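You operate a simulated robot arm through the tools that you are given. There is no shell and no other tool. Be economical: measure what you need, move in short steps, check, and stop when the job is done.

Carry out the task below with a simulated robot arm. There is one attempt and no reset: what you move stays moved.

## Task
Turn off press two's heat and move its mould to the steel shelf.
Fine: push the empty tray back in and leave the guard up; touch no other control.
Where things are to end (x, y in the base frame): mould with square hollows within 60 mm of [280, 430].

The check looks at the end state, three seconds after you hand in, the way a careful person would. Anything else that was tipped, shoved, dropped, spilled or broken makes it a failure.

## Robot
A 5-joint arm with a two-finger parallel gripper on a trunk, on a base that drives. Base frame: it is fixed to the floor where the robot stands at the start and does not move with it; the origin is under the middle of the robot, x ahead of it, y to its left, z up. Units: mm, rad, N and s.
It reaches about 1134 mm from its shoulder. Its first joint turns from -2.601 to 2.601 rad. Places, roughly: press one air knob [-300, 800, 1200]; press one air valve handle [-300, 800, 1100]; press one heat dial [200, 600, 1300]; press one left start button [-300, 700, 800]; press one power switch [200, 600, 1100]; press one reset key [200, 600, 1000]; press one right start button [100, 400, 800]; press one stop button [-300, 800, 1000]; press one time dial [200, 600, 1200]; press two air knob [400, 400, 1200]; press two air valve handle [400, 300, 1100]; press two clear guard [700, 200, 1100]; press two heat dial [800, 100, 1300]; press two left start button [400, 300, 800]; press two power switch [900, 100, 1100]; press two reset key [900, 100, 1000]. Payload 1.57 kg.
The TCP is the grasp point between the finger pads, 30 mm short of the fingertips. In the tool frame z runs along the fingers and y along their closing line. Largest opening 110 mm; finger width 24, thickness 12; the body of the gripper, 48 by 112 mm, starts 78 mm behind the TCP.
Orientation is that of the tool frame in the base frame, as [roll, pitch, yaw] about the fixed x, y, z axes, in that order (R = Rz(yaw) Ry(pitch) Rx(roll)). With the fingers straight down and closing along the base's y, the tool's x points along the base's -x, its y along +y and its z along -z.

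## Interface
- The arm moves only by the tool servo_tool. Its argument "rows" is a list of rows, each an object (a shift or turn left out is 0, a gripper value left out holds the last) with "dr": the turn, a rotation vector about the tool's x, y, z in units of 4 degrees (1.0 is 4 degrees), a list of three; "translation": the shift along the tool's x, y, z in units of 30 mm (1.0 is 30 mm), a list of three; "claw": the opening, from 0 (shut) to 1 (fully open). In form: [{"dr": [wx, wy, wz], "translation": [tx, ty, tz], "claw": claw}, ...]. A call has 1 to 8 rows; each row shifts and turns the commanded pose from where the row before left it, along the tool's axes as they then stand. A call with a number of a shift or a turn outside -1 to 1 is refused whole. Rows are played at 5 a second. More than 50 mm and 0.15 rad between two rows, or a gripper value outside its range, and nothing of the call is played. Where a pose cannot be reached the arm comes as near as it can. A force on the tool above 80 N (or 10 N above the force at the start of the call, whichever is more), or a blocked arm, ends the call early, and 0.2 s more pass. Each finger travels about 72 mm/s and halts on what it meets, pressing with about 29 N; the grip force reading is that of the motor and also rises with nothing between the fingers. The clock runs only during rows and for 0.2 s after the last one: add rows that do not move to give the fingers time. The reply holds the time, the measured pose of the TCP, the force on the tool along the base axes, the opening and the grip force, in the units named above and with some noise, with the torque about the TCP (base axes, N m) and any sound that the robot's microphone picked up.
- Cameras (640 x 400 px; columns grow to the right, rows downward): "scene" is now at [5.4, 223.6, 1689.6]; the picture's right is [0.56, -0.83, 0.00], its down [-0.77, -0.51, -0.38] and it looks along [0.32, 0.21, -0.92] (base axes); focal length 214 px, centre (320, 200). "wrist" rides on the gripper at [70, 16, -141] in the tool frame; the picture's right is [-0.23, 0.97, 0.00], its down [-0.86, -0.20, -0.48] and it looks along [-0.47, -0.11, 0.88] (tool axes); focal length 222 px, centre (320, 200). There is no depth. A picture from a camera that has moved, and an enlarged one, comes with that camera's place and axes in the base frame and with its lens.
- camera(camera): a new picture of that camera. It takes no simulated time.
- slide_trunk(by): slides the trunk up (or, below 0, down) by that many mm; the arm and the scene camera ride with it, the base frame stays. It gives what a move gives, with no picture.
- steer(legs): drives the robot by 1 to 6 legs, each [ahead, turn to the left] in mm and rad, along the robot's own axes; the way and the turn of a leg run together, so that a leg with both is an arc; at most 1500 mm and 3.142 rad a leg. The arm and the cameras ride along, it lands a little off, and it stops where it bumps. It gives what a move gives.
- aim_head(pan, tilt): turns the head with the scene camera to pan (to the left, within 2.705 rad either way) and tilt (down, from -0.506 to 1.204), counted from straight ahead of the robot. It gives what a move gives.
- close_up(camera, box): a new picture of the part [left, top, right, bottom] of that camera's present view, enlarged. It takes no simulated time.
- close_job(): hands the job in; it is judged then, once.

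Go step by step. Nothing tells you exact positions but the pictures and the camera data: compare them with the known pose of the tool, close in by small moves and look again before you grip or let go. The budget is 120 turns and 98 pictures, counting those below and the enlarged ones. Unless the task says otherwise, let go and move clear before handing in, and close with one line.

The tools are called after "Call:" as a command line: name --argument value ..., lists and objects as JSON in quotes. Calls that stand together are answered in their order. servo_tool: Moves the arm, as the interface text tells. Its arguments: {"type":"object","properties":{"rows":{"type":"array","items":{"type":"object","properties":{"dr":{"type":"array","items":{"type":"number"}},"translation":{"type":"array","items":{"type":"number"}},"claw":{"type":"number"}}}}},"required":["rows"]} The other tools are called the same way: slide_trunk (by) slides the trunk up or down; steer (legs) drives the base; aim_head (pan, tilt) turns the head that bears the scene camera; camera (camera) takes a picture; close_up (camera, box) takes an enlarged picture of a part of a camera's view; close_job () hands the job in.

At the start:

```text
t: 0.0
eef_pos: [680.1, -28.6, 1000.6]
ee_rot: [3.141, 0.001, 3.134]
ft_force: [-0.2, -1.3, 0.2]
torque: [-0.04, 0.02, 0.02]
finger_gap: 109.9
grasp_force: 0.1
trunk travel left (down, up): [-733.0, 237.0]
robot x, y, heading: [1.9, 18.7, 0.004]
head pan, tilt: [0.59, 1.176]
```

scene: 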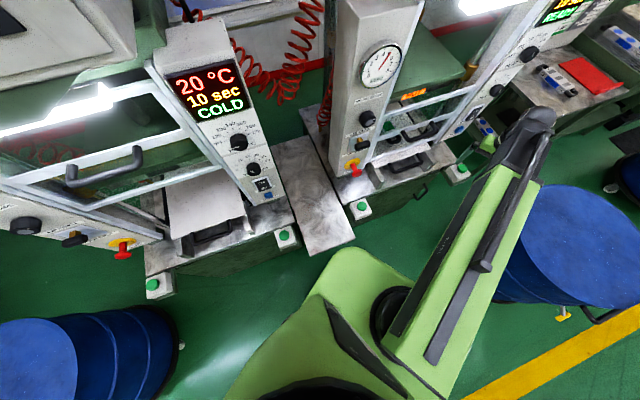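
wrist: 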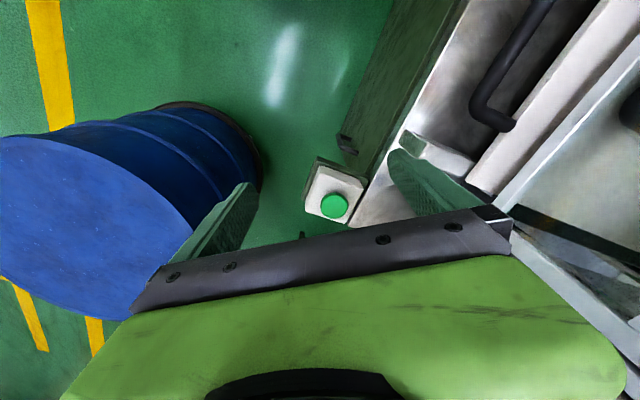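

I see press one on the left (COLD), a steel shelf between the presses and press two on the right, partly hidden by the arm. I'll aim the head at press two for a better look.

Call:
aim_head --pan 0.35 --tilt 0.75

Call:
camera --camera "scene"

```text
t: 0.9
eef_pos: [680.1, -28.3, 999.7]
ee_rot: [3.141, -0.001, 3.135]
ft_force: [-0.7, -0.8, -0.5]
torque: [0.02, -0.04, 0.06]
finger_gap: 109.9
grasp_force: 0.0
trunk travel left (down, up): [-733.0, 237.0]
robot x, y, heading: [-0.9, 18.3, 0.001]
head pan, tilt: [0.351, 0.75]
```

```text
95 pictures are left
camera scene: at [35.3, 219.6, 1719.9], right [0.35, -0.94, 0.0], down [-0.64, -0.24, -0.73], along [0.69, 0.25, -0.68], focal length 214 px, centre (320, 200)
```

scene: 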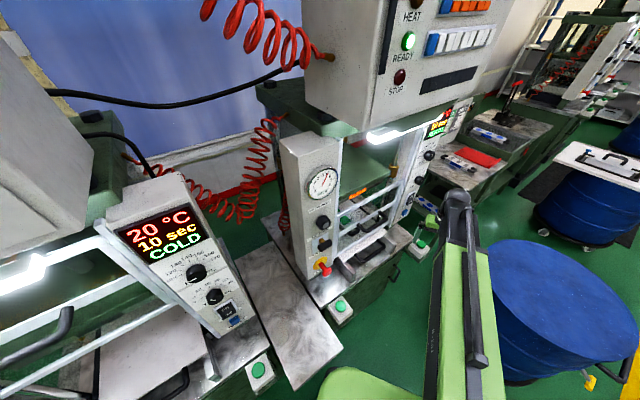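

Call:
close_up --camera "scene" --box '[270, 90, 490, 310]'

Call:
close_up --camera "scene" --box '[390, 90, 490, 220]'

```text
1.82 times, centred on (380, 200) of scene
camera zoom: at [35.3, 219.6, 1719.9], right [0.35, -0.94, 0.0], down [-0.64, -0.24, -0.73], along [0.69, 0.25, -0.68], focal length 390 px, centre (211, 200)
```

zoom: 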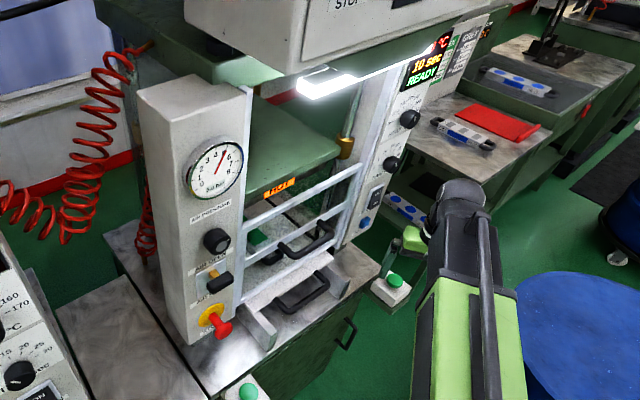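

```text
3.08 times, centred on (440, 155) of scene
camera zoom: at [35.3, 219.6, 1719.9], right [0.35, -0.94, 0.0], down [-0.64, -0.24, -0.73], along [0.69, 0.25, -0.68], focal length 660 px, centre (-49, 338)
```

zoom: 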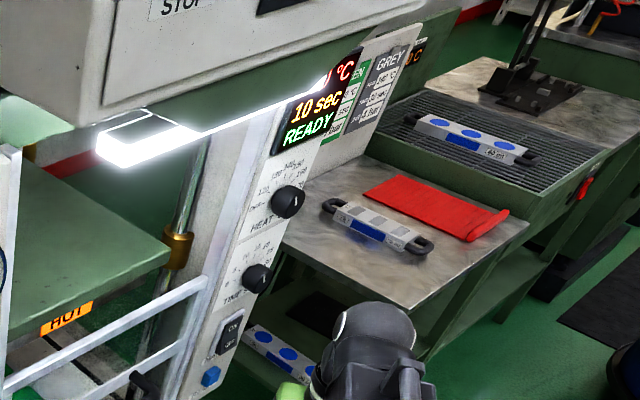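

Press two reads READY/HOT; its mould is inside behind the guard. I'll compare the heat dials of both presses up close.

Call:
close_up --camera "scene" --box '[405, 130, 450, 200]'

Call:
close_up --camera "scene" --box '[150, 235, 250, 335]'

Call:
close_up --camera "scene" --box '[310, 170, 430, 290]'

```text
5.71 times, centred on (428, 165) of scene
camera zoom: at [35.3, 219.6, 1719.9], right [0.35, -0.94, 0.0], down [-0.64, -0.24, -0.73], along [0.69, 0.25, -0.68], focal length 1226 px, centre (-294, 400)
```

zoom: 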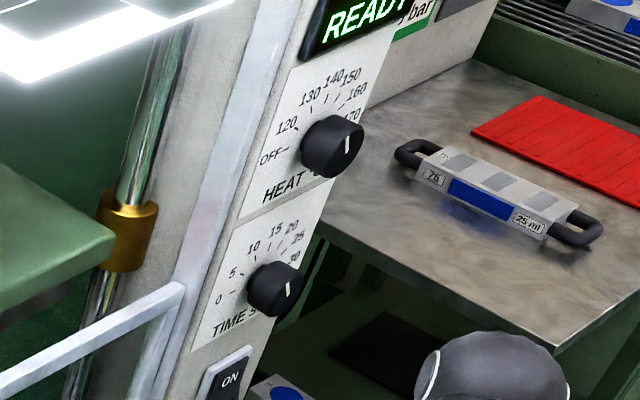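

```text
4.00 times, centred on (200, 285) of scene
camera zoom: at [35.3, 219.6, 1719.9], right [0.35, -0.94, 0.0], down [-0.64, -0.24, -0.73], along [0.69, 0.25, -0.68], focal length 858 px, centre (800, -140)
```

zoom: 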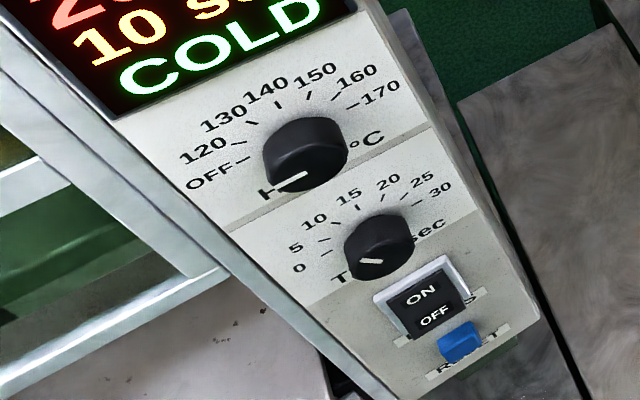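

```text
3.33 times, centred on (370, 230) of scene
camera zoom: at [35.3, 219.6, 1719.9], right [0.35, -0.94, 0.0], down [-0.64, -0.24, -0.73], along [0.69, 0.25, -0.68], focal length 715 px, centre (153, 100)
```

zoom: 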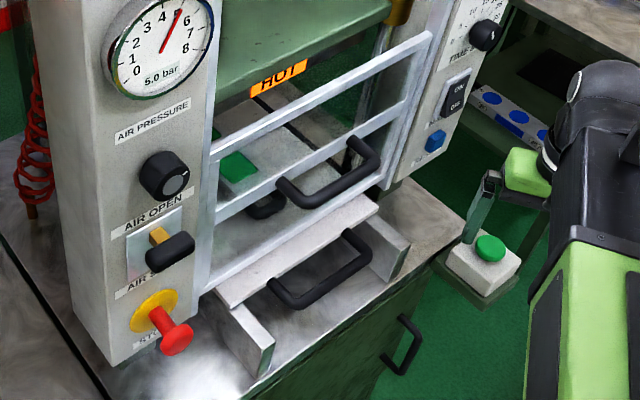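

The heat dial stands near 150–160 and OFF is on its left, so I must turn it counterclockwise. Before driving in front of press two I check the floor on my right and behind.

Call:
aim_head --pan -0.9 --tilt 0.8

Call:
camera --camera "scene"

Call:
aim_head --pan -2.2 --tilt 0.8

Call:
camera --camera "scene"

```text
t: 2.3
eef_pos: [680.0, -27.4, 1000.1]
ee_rot: [3.141, 0.0, 3.136]
ft_force: [-0.2, -0.5, 0.0]
torque: [0.03, 0.02, -0.02]
finger_gap: 110.0
grasp_force: 0.1
trunk travel left (down, up): [-733.0, 237.0]
robot x, y, heading: [-0.6, 22.8, -0.001]
head pan, tilt: [-0.901, 0.799]
```

```text
89 pictures are left
camera scene: at [7.8, 128.3, 1716.0], right [-0.78, -0.62, 0.0], down [-0.45, 0.56, -0.7], along [0.43, -0.55, -0.72], focal length 214 px, centre (320, 200)
```

scene: 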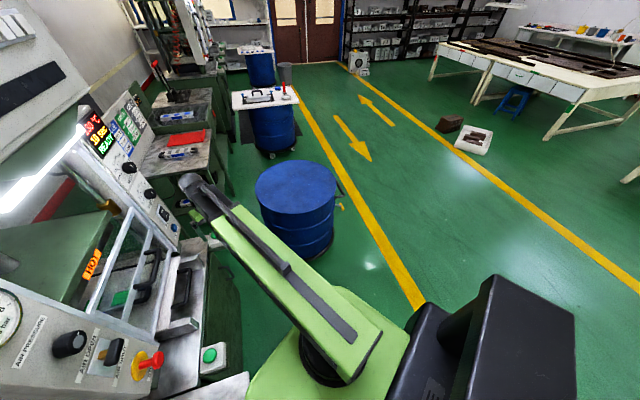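

```text
t: 3.8
eef_pos: [681.3, -30.6, 1000.1]
ee_rot: [-3.142, 0.0, 3.134]
ft_force: [0.2, -0.3, -0.1]
torque: [0.01, -0.02, 0.01]
finger_gap: 109.9
grasp_force: 0.1
trunk travel left (down, up): [-733.0, 237.0]
robot x, y, heading: [-2.0, 21.8, 0.001]
head pan, tilt: [-2.201, 0.799]
```

```text
88 pictures are left
camera scene: at [-89.9, 126.1, 1716.0], right [-0.81, 0.59, 0.0], down [0.42, 0.58, -0.7], along [-0.41, -0.56, -0.72], focal length 214 px, centre (320, 200)
```

scene: 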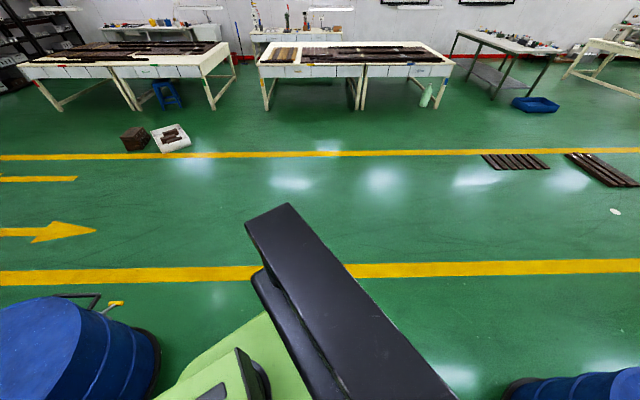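

The floor on my right is open except for a drum near (670, -510). I raise the trunk so the arm clears the drum, then drive to face the heat dial squarely from around (230, -660).

Call:
slide_trunk --by 180

Call:
steer --legs '[[0, -1.244], [718, 0], [0, 2.17]]'

Call:
aim_head --pan 0.0 --tilt 0.5

Call:
camera --camera "scene"

Call:
camera --camera "wrist"

```text
t: 5.8
eef_pos: [679.5, -28.7, 1180.0]
ee_rot: [-3.141, -0.002, 3.134]
ft_force: [0.2, 0.0, 0.0]
torque: [-0.01, 0.01, -0.04]
finger_gap: 110.0
grasp_force: 0.0
trunk travel left (down, up): [-913.0, 57.0]
robot x, y, heading: [4.2, 19.6, -0.002]
head pan, tilt: [-2.201, 0.799]
```

```text
t: 9.3
eef_pos: [185.9, -636.8, 1181.1]
ee_rot: [-3.14, 0.001, 1.906]
ft_force: [-0.3, 0.4, 0.2]
torque: [-0.05, 0.02, 0.0]
finger_gap: 109.6
grasp_force: 0.0
trunk travel left (down, up): [-913.0, 57.0]
robot x, y, heading: [-18.6, 9.5, -1.217]
head pan, tilt: [-2.201, 0.799]
stopped in leg 1: the robot was blocked; the commanded pose is now the measured one
```

```text
t: 11.4
eef_pos: [183.6, -637.3, 1179.9]
ee_rot: [-3.141, 0.0, 1.904]
ft_force: [-0.2, 1.4, 0.8]
torque: [-0.02, 0.02, 0.0]
finger_gap: 109.8
grasp_force: 0.0
trunk travel left (down, up): [-913.0, 57.0]
robot x, y, heading: [-15.0, 12.6, -1.219]
head pan, tilt: [0.0, 0.499]
```

```text
87 pictures are left
camera scene: at [157.1, 25.7, 1921.9], right [-0.94, -0.34, 0.0], down [-0.16, 0.45, -0.88], along [0.3, -0.82, -0.48], focal length 214 px, centre (320, 200)
```

scene: 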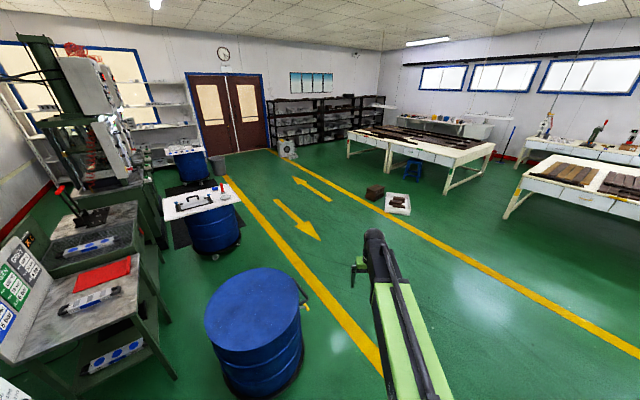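

```text
86 pictures are left
camera wrist: at [176.1, -568.4, 1319.7], right [0.99, 0.1, 0.0], down [0.09, -0.87, 0.48], along [0.05, -0.48, -0.88], focal length 222 px, centre (320, 200)
```

wrist: 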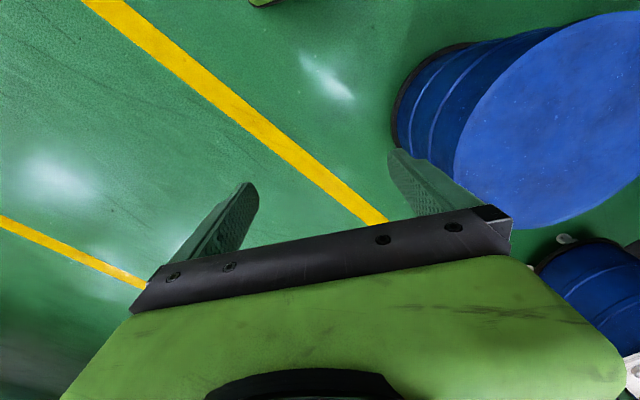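

The turn was blocked at the very end, likely the rear near press one. I look behind to see what it touches.

Call:
aim_head --pan 2.5 --tilt 1.15

Call:
camera --camera "scene"

```text
t: 13.6
eef_pos: [183.2, -637.6, 1179.1]
ee_rot: [-3.141, 0.0, 1.904]
ft_force: [0.4, -0.5, 0.5]
torque: [0.0, 0.0, -0.01]
finger_gap: 110.1
grasp_force: 0.1
trunk travel left (down, up): [-913.0, 57.0]
robot x, y, heading: [-16.0, 14.3, -1.22]
head pan, tilt: [2.499, 1.15]
```

```text
85 pictures are left
camera scene: at [143.1, 168.3, 1871.2], right [0.96, -0.29, 0.0], down [-0.26, -0.87, -0.41], along [0.12, 0.39, -0.91], focal length 214 px, centre (320, 200)
```

scene: 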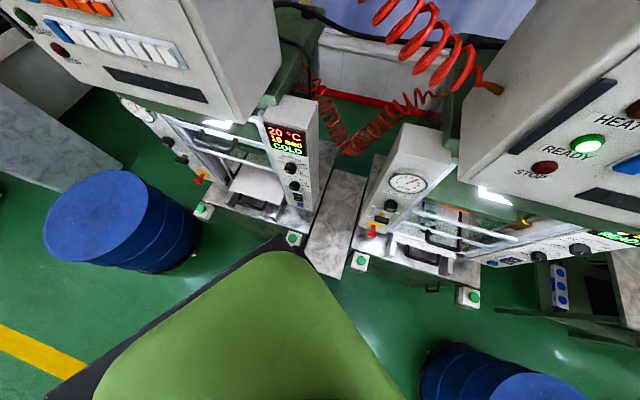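

The rear corner of the base came up against the steel shelf between the presses. Pulling straight ahead frees it; then I go round to about (70, -600), keeping clear of the drum, and turn to press two.

Call:
steer --legs '[[250, 0], [0, -0.35], [380, 0]]'

Call:
steer --legs '[[0, 2.45]]'

Call:
aim_head --pan -0.05 --tilt 0.55

Call:
camera --camera "scene"

```text
t: 18.6
eef_pos: [34.6, -1285.9, 1179.1]
ee_rot: [-3.14, 0.0, 1.558]
ft_force: [-0.7, -1.1, -0.3]
torque: [0.05, 0.0, 0.01]
finger_gap: 109.9
grasp_force: 0.0
trunk travel left (down, up): [-913.0, 57.0]
robot x, y, heading: [72.6, -607.4, -1.569]
head pan, tilt: [2.499, 1.15]
```

```text
t: 24.7
eef_pos: [524.7, -110.5, 1181.3]
ee_rot: [-3.14, 0.003, -2.276]
ft_force: [1.4, -0.6, 1.0]
torque: [0.01, -0.01, -0.01]
finger_gap: 110.0
grasp_force: 0.0
trunk travel left (down, up): [-913.0, 57.0]
robot x, y, heading: [26.9, -574.1, 0.876]
head pan, tilt: [2.499, 1.15]
```

```text
t: 27.0
eef_pos: [525.5, -108.7, 1179.0]
ee_rot: [-3.141, 0.0, -2.277]
ft_force: [0.3, -0.4, 0.6]
torque: [-0.02, 0.01, 0.0]
finger_gap: 110.0
grasp_force: 0.1
trunk travel left (down, up): [-913.0, 57.0]
robot x, y, heading: [31.9, -574.9, 0.878]
head pan, tilt: [-0.051, 0.55]
```

```text
84 pictures are left
camera scene: at [-68.6, -435.5, 1917.3], right [0.74, -0.68, 0.0], down [-0.35, -0.38, -0.85], along [0.58, 0.63, -0.52], focal length 214 px, centre (320, 200)
```

scene: 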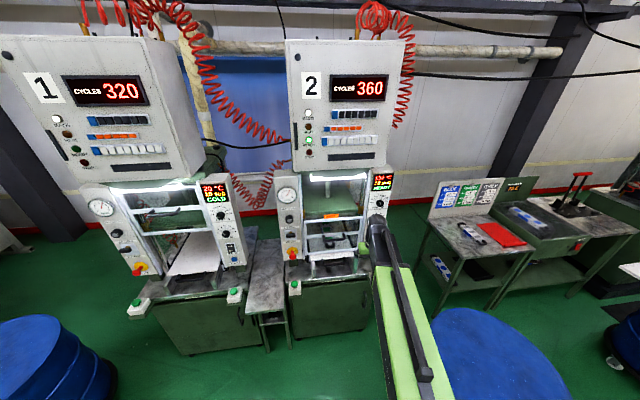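

Press two is now ahead. I zoom in on it for measuring.

Call:
close_up --camera "scene" --box '[240, 160, 400, 310]'

Call:
close_up --camera "scene" --box '[340, 165, 400, 225]'

```text
2.67 times, centred on (320, 235) of scene
camera zoom: at [-68.6, -435.5, 1917.3], right [0.74, -0.68, 0.0], down [-0.35, -0.38, -0.85], along [0.58, 0.63, -0.52], focal length 572 px, centre (320, 107)
```

zoom: 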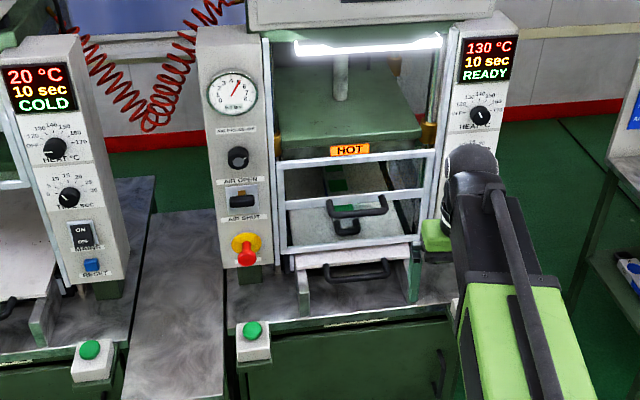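

```text
6.67 times, centred on (370, 195) of scene
camera zoom: at [-68.6, -435.5, 1917.3], right [0.74, -0.68, 0.0], down [-0.35, -0.38, -0.85], along [0.58, 0.63, -0.52], focal length 1430 px, centre (-13, 233)
```

zoom: 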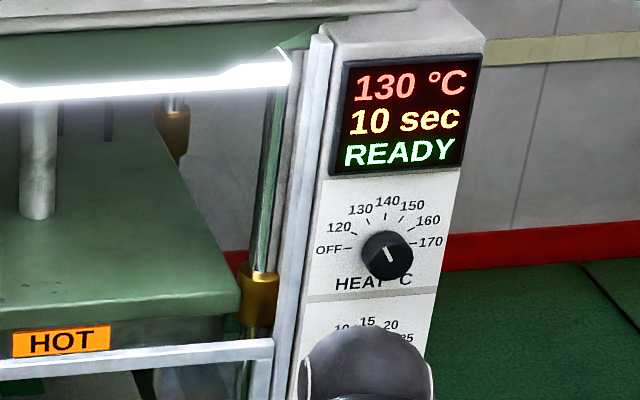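

The heat dial is at 130 and its face triangulates to about (837, 67, 1299), with press two's face looking along about (−0.59, −0.81); OFF is about 60° counterclockwise. I pitch the fingers up to horizontal toward it.

Call:
servo_tool --rows '[{"dr": [0, -1, 0], "claw": 0.65}, {"dr": [0, -1, 0]}, {"dr": [0, -1, 0]}, {"dr": [0, -1, 0]}, {"dr": [0, -1, 0]}, {"dr": [0, -1, 0]}, {"dr": [0, -1, 0]}, {"dr": [0, -1, 0]}]'

Call:
servo_tool --rows '[{"dr": [0, -1, 0]}, {"dr": [0, -1, 0]}, {"dr": [0, -1, 0]}, {"dr": [0, -1, 0]}, {"dr": [0, -1, 0]}, {"dr": [0, -1, 0]}, {"dr": [0, -1, 0]}, {"dr": [0, -1, 0]}]'

Call:
servo_tool --rows '[{"dr": [0, -1, 0]}, {"dr": [0, -1, 0]}, {"dr": [0, -1, 0]}, {"dr": [0, -1, 0]}, {"dr": [0, -1, 0]}, {"dr": [0, -1, 0]}, {"dr": [0, -0.5, 0]}]'

```text
t: 28.8
eef_pos: [537.8, -98.4, 1216.2]
ee_rot: [-3.141, 0.558, -2.275]
ft_force: [0.6, -0.6, -0.6]
torque: [-0.01, 0.01, -0.01]
finger_gap: 71.6
grasp_force: 0.1
out of reach, approached as far as the arm can: row 3, 4, 5, 6, 7, 8
trunk travel left (down, up): [-913.0, 57.0]
robot x, y, heading: [30.2, -574.2, 0.88]
head pan, tilt: [-0.051, 0.55]
```

```text
t: 30.6
eef_pos: [604.0, -42.6, 1313.7]
ee_rot: [-3.139, 1.117, -2.275]
ft_force: [-0.2, -0.4, -0.1]
torque: [0.01, -0.03, 0.02]
finger_gap: 71.7
grasp_force: 0.0
out of reach, approached as far as the arm can: row 1, 2, 3, 4, 5, 6, 7, 8
trunk travel left (down, up): [-913.0, 57.0]
robot x, y, heading: [30.2, -577.9, 0.88]
head pan, tilt: [-0.051, 0.55]
```

```text
t: 32.2
eef_pos: [621.3, -26.6, 1417.0]
ee_rot: [-2.929, 1.566, -2.062]
ft_force: [-0.4, 0.6, 1.3]
torque: [0.02, 0.01, 0.04]
finger_gap: 71.5
grasp_force: 0.0
out of reach, approached as far as the arm can: row 1, 2, 3, 4, 5, 6, 7
trunk travel left (down, up): [-913.0, 57.0]
robot x, y, heading: [33.3, -575.4, 0.875]
head pan, tilt: [-0.051, 0.55]
```

The tool is horizontal now at (621, -27, 1417). I bring it down and right in line with the dial, stopping ~100 mm short.

Call:
servo_tool --rows '[{"dr": [0.41, 0, 0], "translation": [0.98, -0.77, 0.6]}, {"dr": [0.41, 0, 0], "translation": [0.98, -0.77, 0.6]}, {"dr": [0.41, 0, 0], "translation": [0.98, -0.77, 0.6]}, {"dr": [0.41, 0, 0], "translation": [0.98, -0.77, 0.6]}]'

Call:
camera --camera "wrist"

Call:
camera --camera "scene"

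```text
t: 33.2
eef_pos: [737.3, -36.3, 1418.8]
ee_rot: [-2.97, 1.567, -2.222]
ft_force: [-0.1, 0.5, -0.3]
torque: [0.02, 0.02, -0.02]
finger_gap: 71.6
grasp_force: 0.1
out of reach, approached as far as the arm can: row 1, 2, 3, 4
trunk travel left (down, up): [-913.0, 57.0]
robot x, y, heading: [25.1, -576.8, 0.879]
head pan, tilt: [-0.051, 0.55]
```

```text
81 pictures are left
camera wrist: at [623.7, -121.8, 1346.6], right [-0.66, 0.71, 0.23], down [-0.21, -0.47, 0.86], along [0.72, 0.52, 0.46], focal length 222 px, centre (320, 200)
```

wrist: 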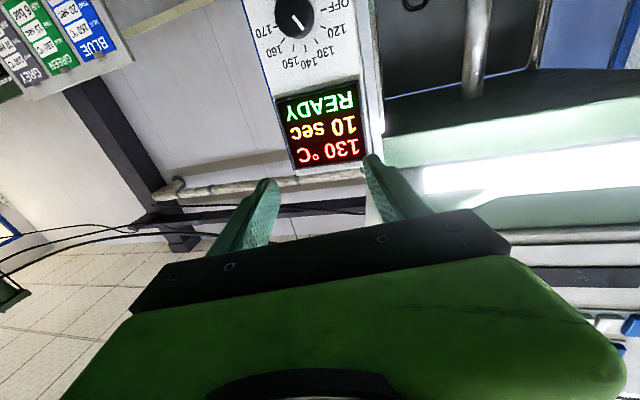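

```text
80 pictures are left
camera scene: at [-68.1, -435.6, 1917.4], right [0.73, -0.68, 0.0], down [-0.35, -0.38, -0.85], along [0.58, 0.63, -0.52], focal length 214 px, centre (320, 200)
```

scene: 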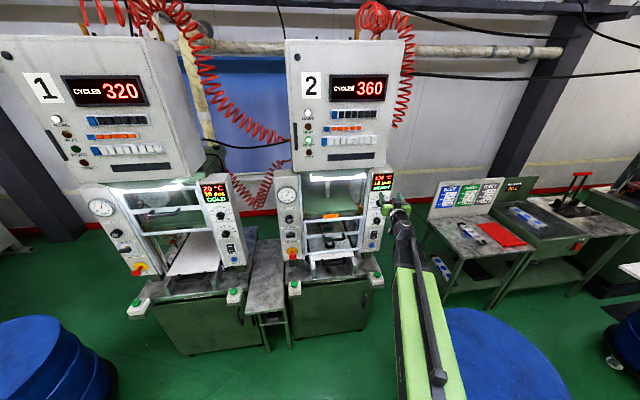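

The height is held by the arm's limits, so I lower the trunk by 118 mm to bring the tool level with the dial, then spin the fingers to straddle it.

Call:
slide_trunk --by -119

Call:
servo_tool --rows '[{"dr": [0, 0, -1]}, {"dr": [0, 0, -1]}, {"dr": [0, 0, -1]}, {"dr": [0, 0, -1]}, {"dr": [0, 0, -1]}, {"dr": [0, 0, -1]}, {"dr": [0, 0, -1]}, {"dr": [0, 0, -1]}]'

Call:
servo_tool --rows '[{"dr": [0, 0, -1]}, {"dr": [0, 0, -1]}, {"dr": [0, 0, -1]}, {"dr": [0, 0, -1]}, {"dr": [0, 0, -1]}, {"dr": [0, 0, -1]}, {"dr": [0, 0, -1]}]'

Call:
camera --camera "wrist"

Call:
close_up --camera "scene" --box '[340, 155, 430, 245]'

```text
t: 34.7
eef_pos: [737.6, -36.0, 1298.0]
ee_rot: [-2.915, 1.57, -2.166]
ft_force: [-0.7, 0.4, 0.5]
torque: [-0.02, 0.01, 0.03]
finger_gap: 71.5
grasp_force: 0.1
trunk travel left (down, up): [-794.0, 176.0]
robot x, y, heading: [27.3, -575.7, 0.877]
head pan, tilt: [-0.051, 0.55]
```

```text
t: 36.5
eef_pos: [737.6, -36.4, 1298.4]
ee_rot: [-1.576, 1.011, -0.826]
ft_force: [-0.1, 0.4, 0.3]
torque: [-0.01, -0.02, 0.01]
finger_gap: 71.5
grasp_force: 0.1
trunk travel left (down, up): [-794.0, 176.0]
robot x, y, heading: [27.3, -578.3, 0.875]
head pan, tilt: [-0.051, 0.55]
```

```text
t: 38.1
eef_pos: [737.7, -35.7, 1299.1]
ee_rot: [-1.574, 0.523, -0.822]
ft_force: [-0.8, 0.1, 0.3]
torque: [0.01, 0.0, -0.03]
finger_gap: 71.5
grasp_force: 0.1
trunk travel left (down, up): [-794.0, 176.0]
robot x, y, heading: [30.2, -574.7, 0.876]
head pan, tilt: [-0.051, 0.55]
```

```text
79 pictures are left
camera wrist: at [669.7, -171.9, 1248.7], right [-0.47, 0.5, -0.73], down [-0.79, 0.14, 0.6], along [0.4, 0.86, 0.32], focal length 222 px, centre (320, 200)
```

wrist: 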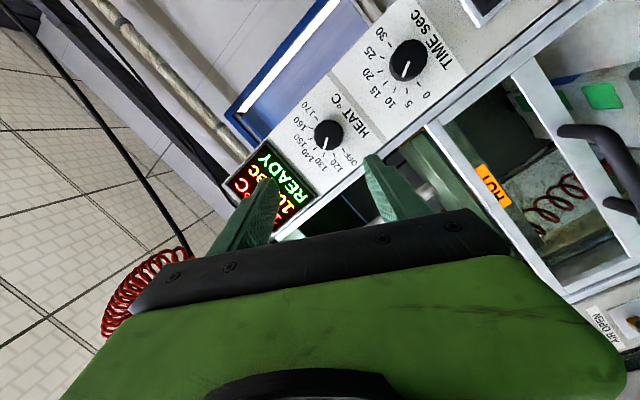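

```text
4.44 times, centred on (385, 200) of scene
camera zoom: at [-68.5, -435.5, 1798.3], right [0.73, -0.68, 0.0], down [-0.35, -0.38, -0.85], along [0.58, 0.63, -0.52], focal length 953 px, centre (31, 200)
```

zoom: 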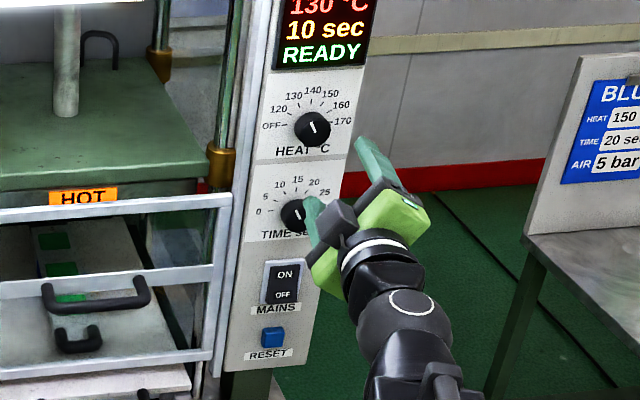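

The fingers straddle at the intended 30° tilt; the dial is ~142 mm ahead and ~8 mm to the left. I close part of the distance and look again.

Call:
servo_tool --rows '[{"translation": [-0.12, 0.07, 0.8]}, {"translation": [-0.11, 0.06, 0.8]}, {"translation": [0, 0, 0.8]}]'

Call:
camera --camera "wrist"

Call:
close_up --camera "scene" --box '[350, 165, 420, 235]'

```text
t: 38.9
eef_pos: [785.2, 19.9, 1297.5]
ee_rot: [-1.576, 0.521, -0.822]
ft_force: [0.7, -0.1, 0.1]
torque: [0.02, -0.03, -0.01]
finger_gap: 71.5
grasp_force: 0.1
trunk travel left (down, up): [-794.0, 176.0]
robot x, y, heading: [34.0, -573.8, 0.878]
head pan, tilt: [-0.051, 0.55]
```

```text
77 pictures are left
camera wrist: at [717.1, -116.6, 1248.3], right [-0.47, 0.5, -0.73], down [-0.79, 0.14, 0.6], along [0.4, 0.86, 0.32], focal length 222 px, centre (320, 200)
```

wrist: 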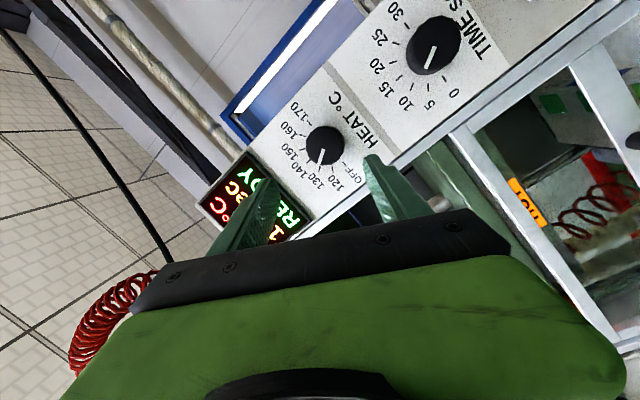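

```text
5.71 times, centred on (385, 200) of scene
camera zoom: at [-68.1, -435.2, 1798.3], right [0.73, -0.68, 0.0], down [-0.35, -0.38, -0.85], along [0.58, 0.63, -0.52], focal length 1226 px, centre (-51, 200)
```

zoom: 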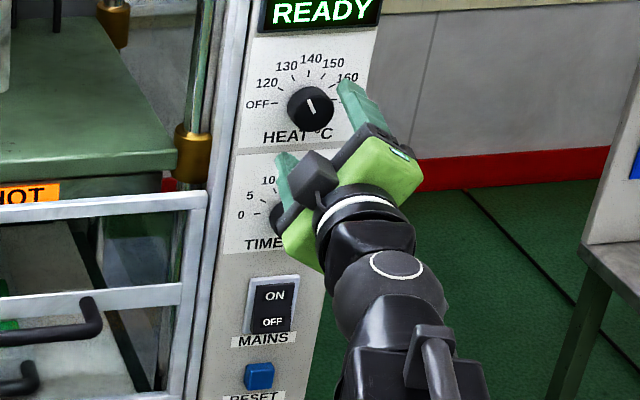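

The wrist view, which is closer and so more reliable, puts the dial about 10 mm right and 14 mm below the tool axis. I correct for that, go forward a little and look again.

Call:
servo_tool --rows '[{"translation": [0.26, 0.09, 0.4]}, {"translation": [0.26, 0.09, 0.4]}]'

Call:
camera --camera "wrist"

Call:
close_up --camera "scene" --box '[360, 170, 400, 210]'

```text
t: 39.5
eef_pos: [809.5, 26.0, 1298.8]
ee_rot: [-1.578, 0.524, -0.824]
ft_force: [0.0, 1.3, 0.1]
torque: [-0.01, -0.01, 0.02]
finger_gap: 71.6
grasp_force: 0.0
out of reach, approached as far as the arm can: row 1, 2
trunk travel left (down, up): [-794.0, 176.0]
robot x, y, heading: [27.9, -579.8, 0.875]
head pan, tilt: [-0.051, 0.55]
```

```text
75 pictures are left
camera wrist: at [741.5, -108.8, 1248.4], right [-0.47, 0.5, -0.73], down [-0.79, 0.14, 0.6], along [0.4, 0.86, 0.32], focal length 222 px, centre (320, 200)
```

wrist: 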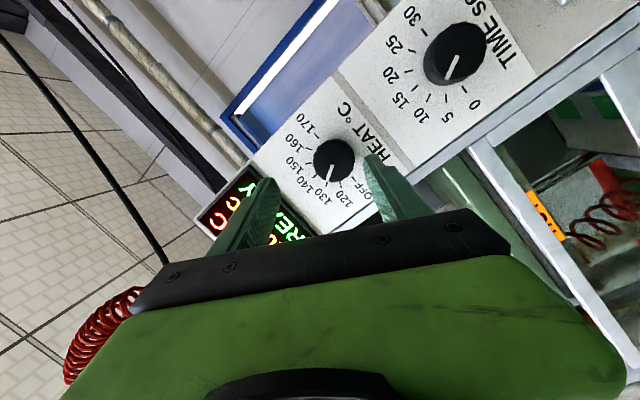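

```text
10.00 times, centred on (380, 190) of scene
camera zoom: at [-68.4, -435.5, 1798.4], right [0.73, -0.68, 0.0], down [-0.35, -0.38, -0.85], along [0.58, 0.63, -0.52], focal length 2145 px, centre (-280, 300)
```

zoom: 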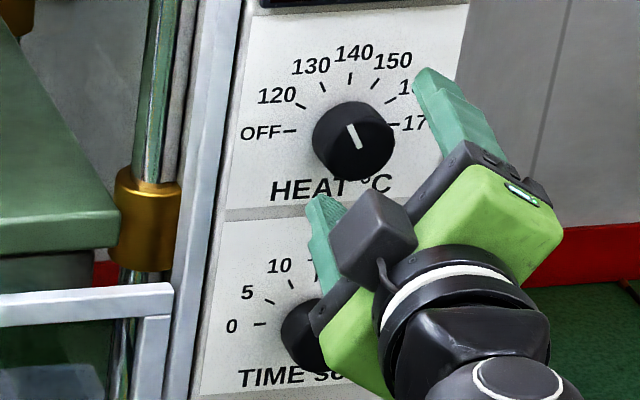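

Only the drop failed (arm limit), so I lower the trunk 14 mm and check once more.

Call:
slide_trunk --by -14

Call:
servo_tool --rows '[{"translation": [-0.08, 0.05, 0.4]}]'

Call:
camera --camera "wrist"

Call:
close_up --camera "scene" --box '[360, 170, 400, 210]'

```text
t: 40.1
eef_pos: [809.6, 27.1, 1284.9]
ee_rot: [-1.578, 0.523, -0.821]
ft_force: [1.0, -0.1, -0.6]
torque: [0.02, -0.04, -0.01]
finger_gap: 71.4
grasp_force: 0.0
trunk travel left (down, up): [-780.0, 190.0]
robot x, y, heading: [28.9, -578.8, 0.873]
head pan, tilt: [-0.051, 0.55]
```

```text
t: 40.5
eef_pos: [816.9, 37.0, 1284.0]
ee_rot: [-1.577, 0.524, -0.825]
ft_force: [0.8, -1.1, 0.4]
torque: [0.04, 0.01, 0.01]
finger_gap: 71.5
grasp_force: 0.1
trunk travel left (down, up): [-780.0, 190.0]
robot x, y, heading: [29.7, -579.8, 0.871]
head pan, tilt: [-0.051, 0.55]
```

```text
73 pictures are left
camera wrist: at [748.6, -98.9, 1234.3], right [-0.47, 0.5, -0.73], down [-0.79, 0.14, 0.6], along [0.41, 0.86, 0.32], focal length 222 px, centre (320, 200)
```

wrist: 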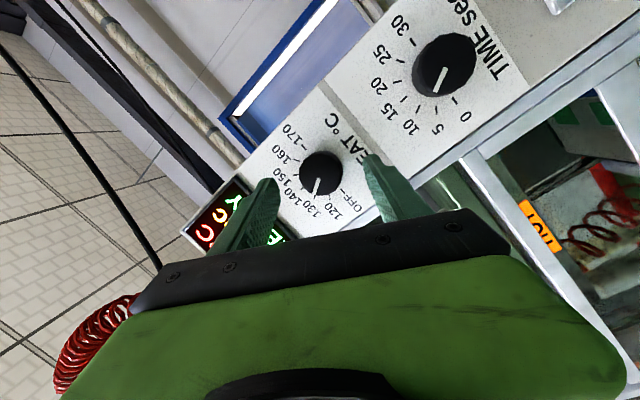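

```text
10.00 times, centred on (380, 190) of scene
camera zoom: at [-68.3, -435.3, 1784.3], right [0.73, -0.68, 0.0], down [-0.35, -0.38, -0.85], along [0.58, 0.63, -0.52], focal length 2145 px, centre (-280, 300)
```

zoom: 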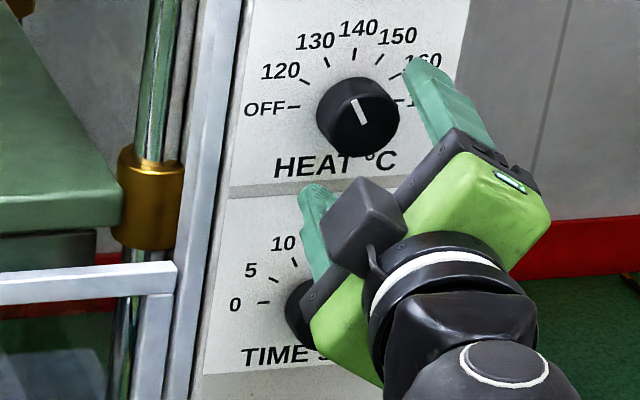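

The dial is now centred between the fingers. I advance 15 mm and look.

Call:
servo_tool --rows '[{"translation": [0, 0, 0.5]}]'

Call:
close_up --camera "wrist" --box '[220, 110, 420, 260]'

Call:
close_up --camera "scene" --box '[360, 170, 400, 210]'

```text
t: 41.0
eef_pos: [827.5, 47.2, 1284.1]
ee_rot: [-1.575, 0.523, -0.823]
ft_force: [-0.6, -0.4, 0.3]
torque: [-0.01, -0.01, -0.02]
finger_gap: 71.6
grasp_force: 0.1
trunk travel left (down, up): [-780.0, 190.0]
robot x, y, heading: [27.3, -580.0, 0.875]
head pan, tilt: [-0.051, 0.55]
```

```text
2.67 times, centred on (320, 185) of wrist
camera zoom: at [759.5, -88.3, 1234.2], right [-0.47, 0.5, -0.73], down [-0.79, 0.14, 0.6], along [0.4, 0.86, 0.32], focal length 592 px, centre (320, 240)
```

zoom: 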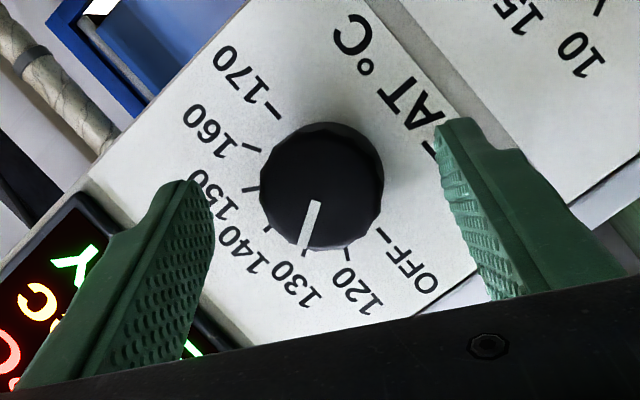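

```text
10.00 times, centred on (380, 190) of scene
camera zoom: at [-68.1, -435.2, 1784.3], right [0.73, -0.68, 0.0], down [-0.35, -0.38, -0.85], along [0.58, 0.63, -0.52], focal length 2145 px, centre (-280, 300)
```

zoom: 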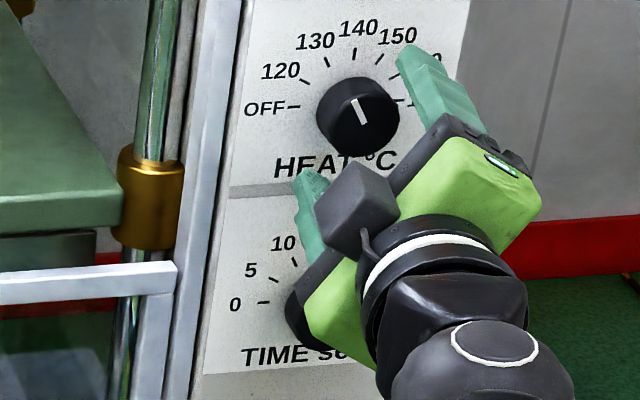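

Still a little short of the knob's side; I go on 12 mm.

Call:
servo_tool --rows '[{"translation": [0, 0, 0.4]}]'

Call:
close_up --camera "wrist" --box '[220, 110, 420, 260]'

Call:
close_up --camera "scene" --box '[360, 170, 400, 210]'

```text
t: 41.4
eef_pos: [836.1, 55.5, 1284.7]
ee_rot: [-1.577, 0.525, -0.821]
ft_force: [0.0, 0.7, 0.2]
torque: [0.0, 0.03, 0.0]
finger_gap: 71.8
grasp_force: 0.0
trunk travel left (down, up): [-780.0, 190.0]
robot x, y, heading: [30.0, -575.0, 0.875]
head pan, tilt: [-0.051, 0.55]
```

```text
2.67 times, centred on (320, 185) of wrist
camera zoom: at [768.3, -80.7, 1234.6], right [-0.47, 0.5, -0.73], down [-0.79, 0.14, 0.6], along [0.4, 0.86, 0.32], focal length 592 px, centre (320, 240)
```

zoom: 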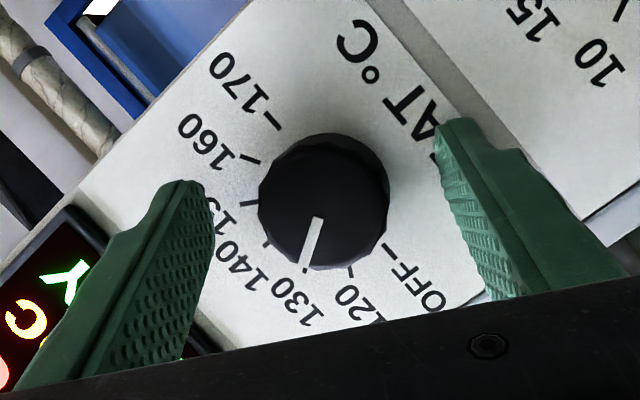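

```text
10.00 times, centred on (380, 190) of scene
camera zoom: at [-68.6, -435.7, 1784.3], right [0.73, -0.68, 0.0], down [-0.35, -0.38, -0.85], along [0.58, 0.63, -0.52], focal length 2145 px, centre (-280, 300)
```

zoom: 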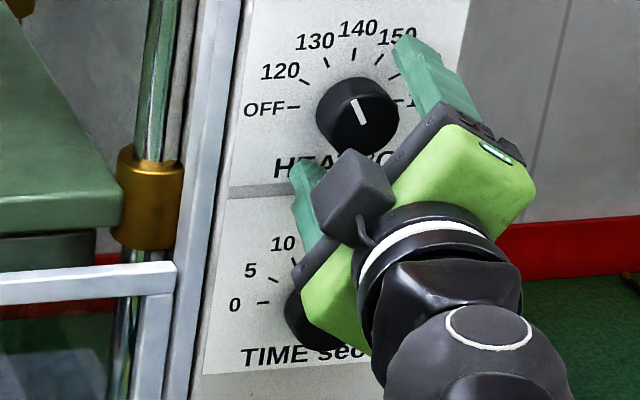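

I test by closing the fingers gently to see whether they already meet the knob.

Call:
servo_tool --rows '[{"claw": 0.32}, {}, {}]'

Call:
close_up --camera "wrist" --box '[220, 110, 420, 260]'

```text
t: 42.1
eef_pos: [836.8, 56.1, 1283.9]
ee_rot: [-1.575, 0.523, -0.823]
ft_force: [-2.9, -0.2, -5.0]
torque: [-0.16, 0.09, 0.06]
finger_gap: 40.2
grasp_force: 2.4
trunk travel left (down, up): [-780.0, 190.0]
robot x, y, heading: [28.5, -579.8, 0.87]
head pan, tilt: [-0.051, 0.55]
```

```text
2.67 times, centred on (320, 185) of wrist
camera zoom: at [768.3, -80.1, 1234.2], right [-0.47, 0.5, -0.73], down [-0.79, 0.14, 0.6], along [0.4, 0.86, 0.32], focal length 592 px, centre (320, 240)
```

zoom: 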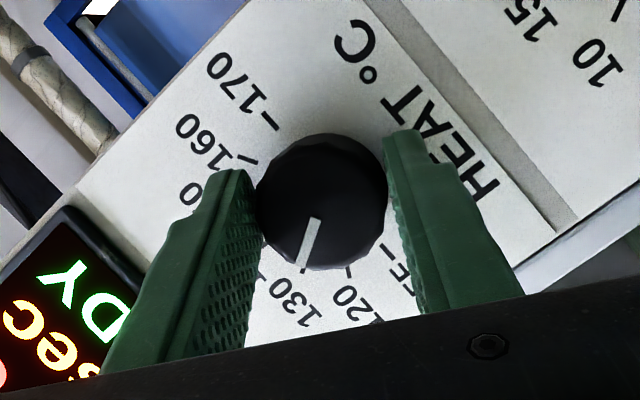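

The fingers stopped at 40 mm on the knob. I squeeze and turn it counterclockwise in stages, checking halfway.

Call:
servo_tool --rows '[{"claw": 0.15}, {}, {"dr": [0, 0, -1]}, {"dr": [0, 0, -1]}, {"dr": [0, 0, -1]}, {"dr": [0, 0, -1]}, {"dr": [0, 0, -1]}, {"dr": [0, 0, -1]}]'

Call:
close_up --camera "wrist" --box '[220, 110, 420, 260]'

Call:
close_up --camera "scene" --box '[360, 170, 400, 210]'

```text
t: 44.0
eef_pos: [835.7, 55.1, 1284.5]
ee_rot: [-1.576, 0.102, -0.822]
ft_force: [15.8, 13.9, 24.3]
torque: [0.58, -0.5, 0.42]
finger_gap: 37.2
grasp_force: 43.4
trunk travel left (down, up): [-780.0, 190.0]
robot x, y, heading: [26.8, -579.4, 0.873]
head pan, tilt: [-0.051, 0.55]
```

```text
2.67 times, centred on (320, 185) of wrist
camera zoom: at [778.5, -91.4, 1260.4], right [-0.23, 0.24, -0.95], down [-0.92, 0.28, 0.29], along [0.33, 0.93, 0.15], focal length 592 px, centre (320, 240)
```

zoom: 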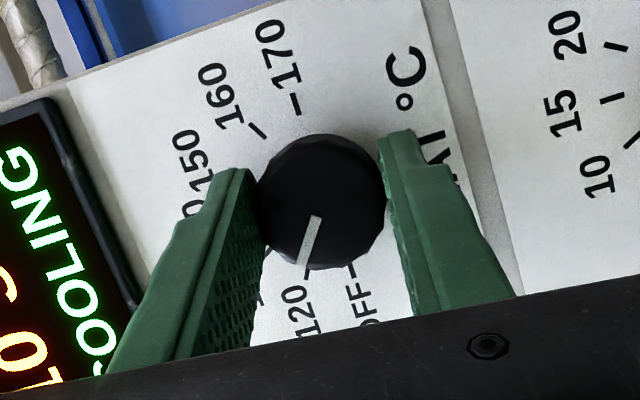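

```text
10.00 times, centred on (380, 190) of scene
camera zoom: at [-68.9, -435.4, 1784.7], right [0.73, -0.68, 0.0], down [-0.35, -0.38, -0.85], along [0.58, 0.63, -0.52], focal length 2145 px, centre (-280, 300)
```

zoom: 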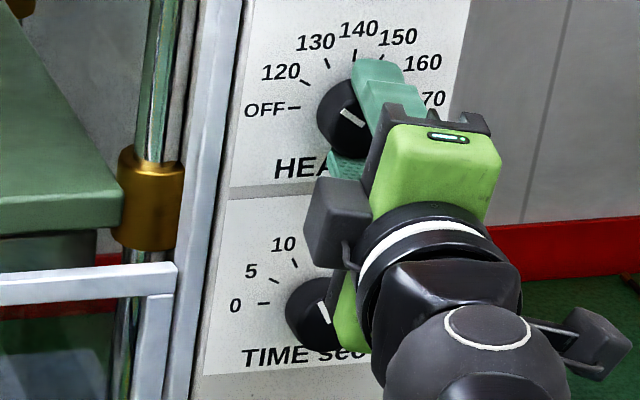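

The knob follows and the display says COOLING. I keep turning to OFF.

Call:
servo_tool --rows '[{"dr": [0, 0, -1]}, {"dr": [0, 0, -1]}, {"dr": [0, 0, -1]}, {"dr": [0, 0, -1]}, {"dr": [0, 0, -1]}, {"dr": [0, 0, -1]}, {"dr": [0, 0, -1]}, {"dr": [0, 0, -1]}]'

Call:
close_up --camera "wrist" --box '[220, 110, 420, 260]'

Call:
close_up --camera "scene" --box '[360, 160, 400, 210]'

```text
t: 45.6
eef_pos: [819.0, 70.8, 1280.5]
ee_rot: [-1.596, -0.386, -0.848]
ft_force: [-14.3, -44.4, -25.9]
torque: [1.18, 0.54, -0.42]
finger_gap: 38.3
grasp_force: 12.3
out of reach, approached as far as the arm can: row 2, 3, 4, 5, 6, 7, 8
trunk travel left (down, up): [-780.0, 190.0]
robot x, y, heading: [27.7, -580.1, 0.875]
head pan, tilt: [-0.051, 0.55]
stopped in row 8: the force on the tool passed its limit at 103 N (the readings are from after the stop); the commanded pose is now the measured one
```

```text
2.67 times, centred on (320, 185) of wrist
camera zoom: at [758.0, -76.9, 1293.2], right [0.08, -0.13, -0.99], down [-0.93, 0.34, -0.13], along [0.35, 0.93, -0.1], focal length 592 px, centre (320, 240)
```

zoom: 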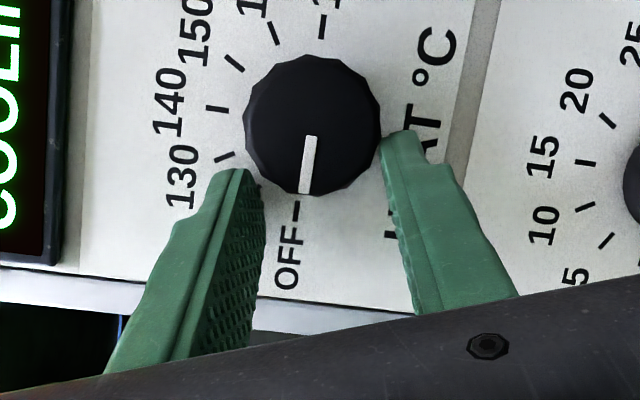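

```text
8.00 times, centred on (380, 185) of scene
camera zoom: at [-69.3, -439.7, 1783.9], right [0.74, -0.68, 0.0], down [-0.35, -0.38, -0.85], along [0.58, 0.63, -0.52], focal length 1716 px, centre (-160, 320)
```

zoom: 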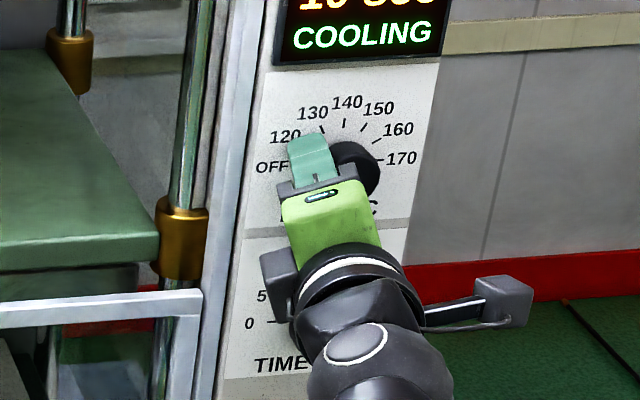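

The knob is at or within a few degrees of OFF, but the arm hit its reach limit and drifted left. I release and back straight off.

Call:
servo_tool --rows '[{"claw": 0.55}, {}, {"translation": [0, 0, -0.7]}, {"translation": [0, 0, -0.7]}, {"translation": [0, 0, -0.7]}]'

Call:
camera --camera "wrist"

Call:
close_up --camera "scene" --box '[360, 160, 400, 210]'

```text
t: 46.8
eef_pos: [768.1, 36.0, 1278.3]
ee_rot: [-1.6, -0.389, -0.843]
ft_force: [0.1, -0.3, 0.5]
torque: [-0.01, 0.02, 0.02]
finger_gap: 60.2
grasp_force: 0.0
trunk travel left (down, up): [-780.0, 190.0]
robot x, y, heading: [31.5, -578.3, 0.875]
head pan, tilt: [-0.051, 0.55]
```

```text
62 pictures are left
camera wrist: at [709.1, -111.1, 1292.9], right [0.08, -0.14, -0.99], down [-0.93, 0.33, -0.13], along [0.35, 0.93, -0.1], focal length 222 px, centre (320, 200)
```

wrist: 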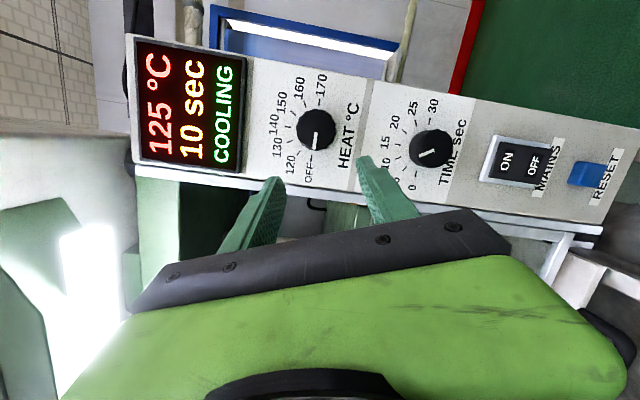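

```text
8.00 times, centred on (380, 185) of scene
camera zoom: at [-68.5, -436.8, 1784.5], right [0.73, -0.68, 0.0], down [-0.35, -0.38, -0.85], along [0.58, 0.63, -0.52], focal length 1716 px, centre (-160, 320)
```

zoom: 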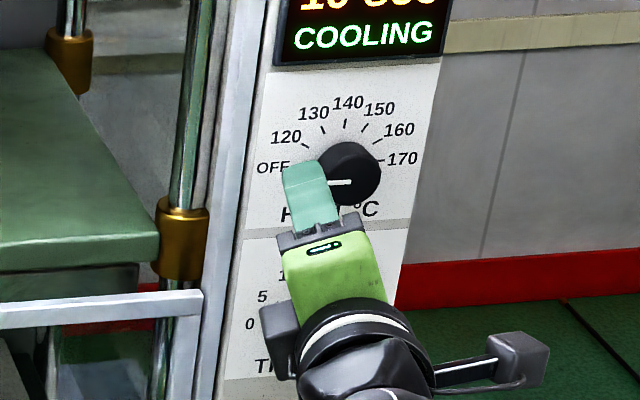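

Call:
close_up --camera "wrist" --box '[250, 60, 370, 190]'

```text
3.08 times, centred on (310, 125) of wrist
camera zoom: at [709.1, -111.1, 1292.9], right [0.08, -0.14, -0.99], down [-0.93, 0.33, -0.13], along [0.35, 0.93, -0.1], focal length 684 px, centre (351, 431)
```

zoom: 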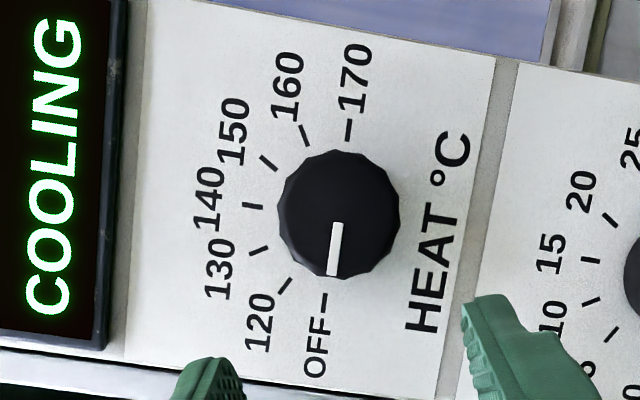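

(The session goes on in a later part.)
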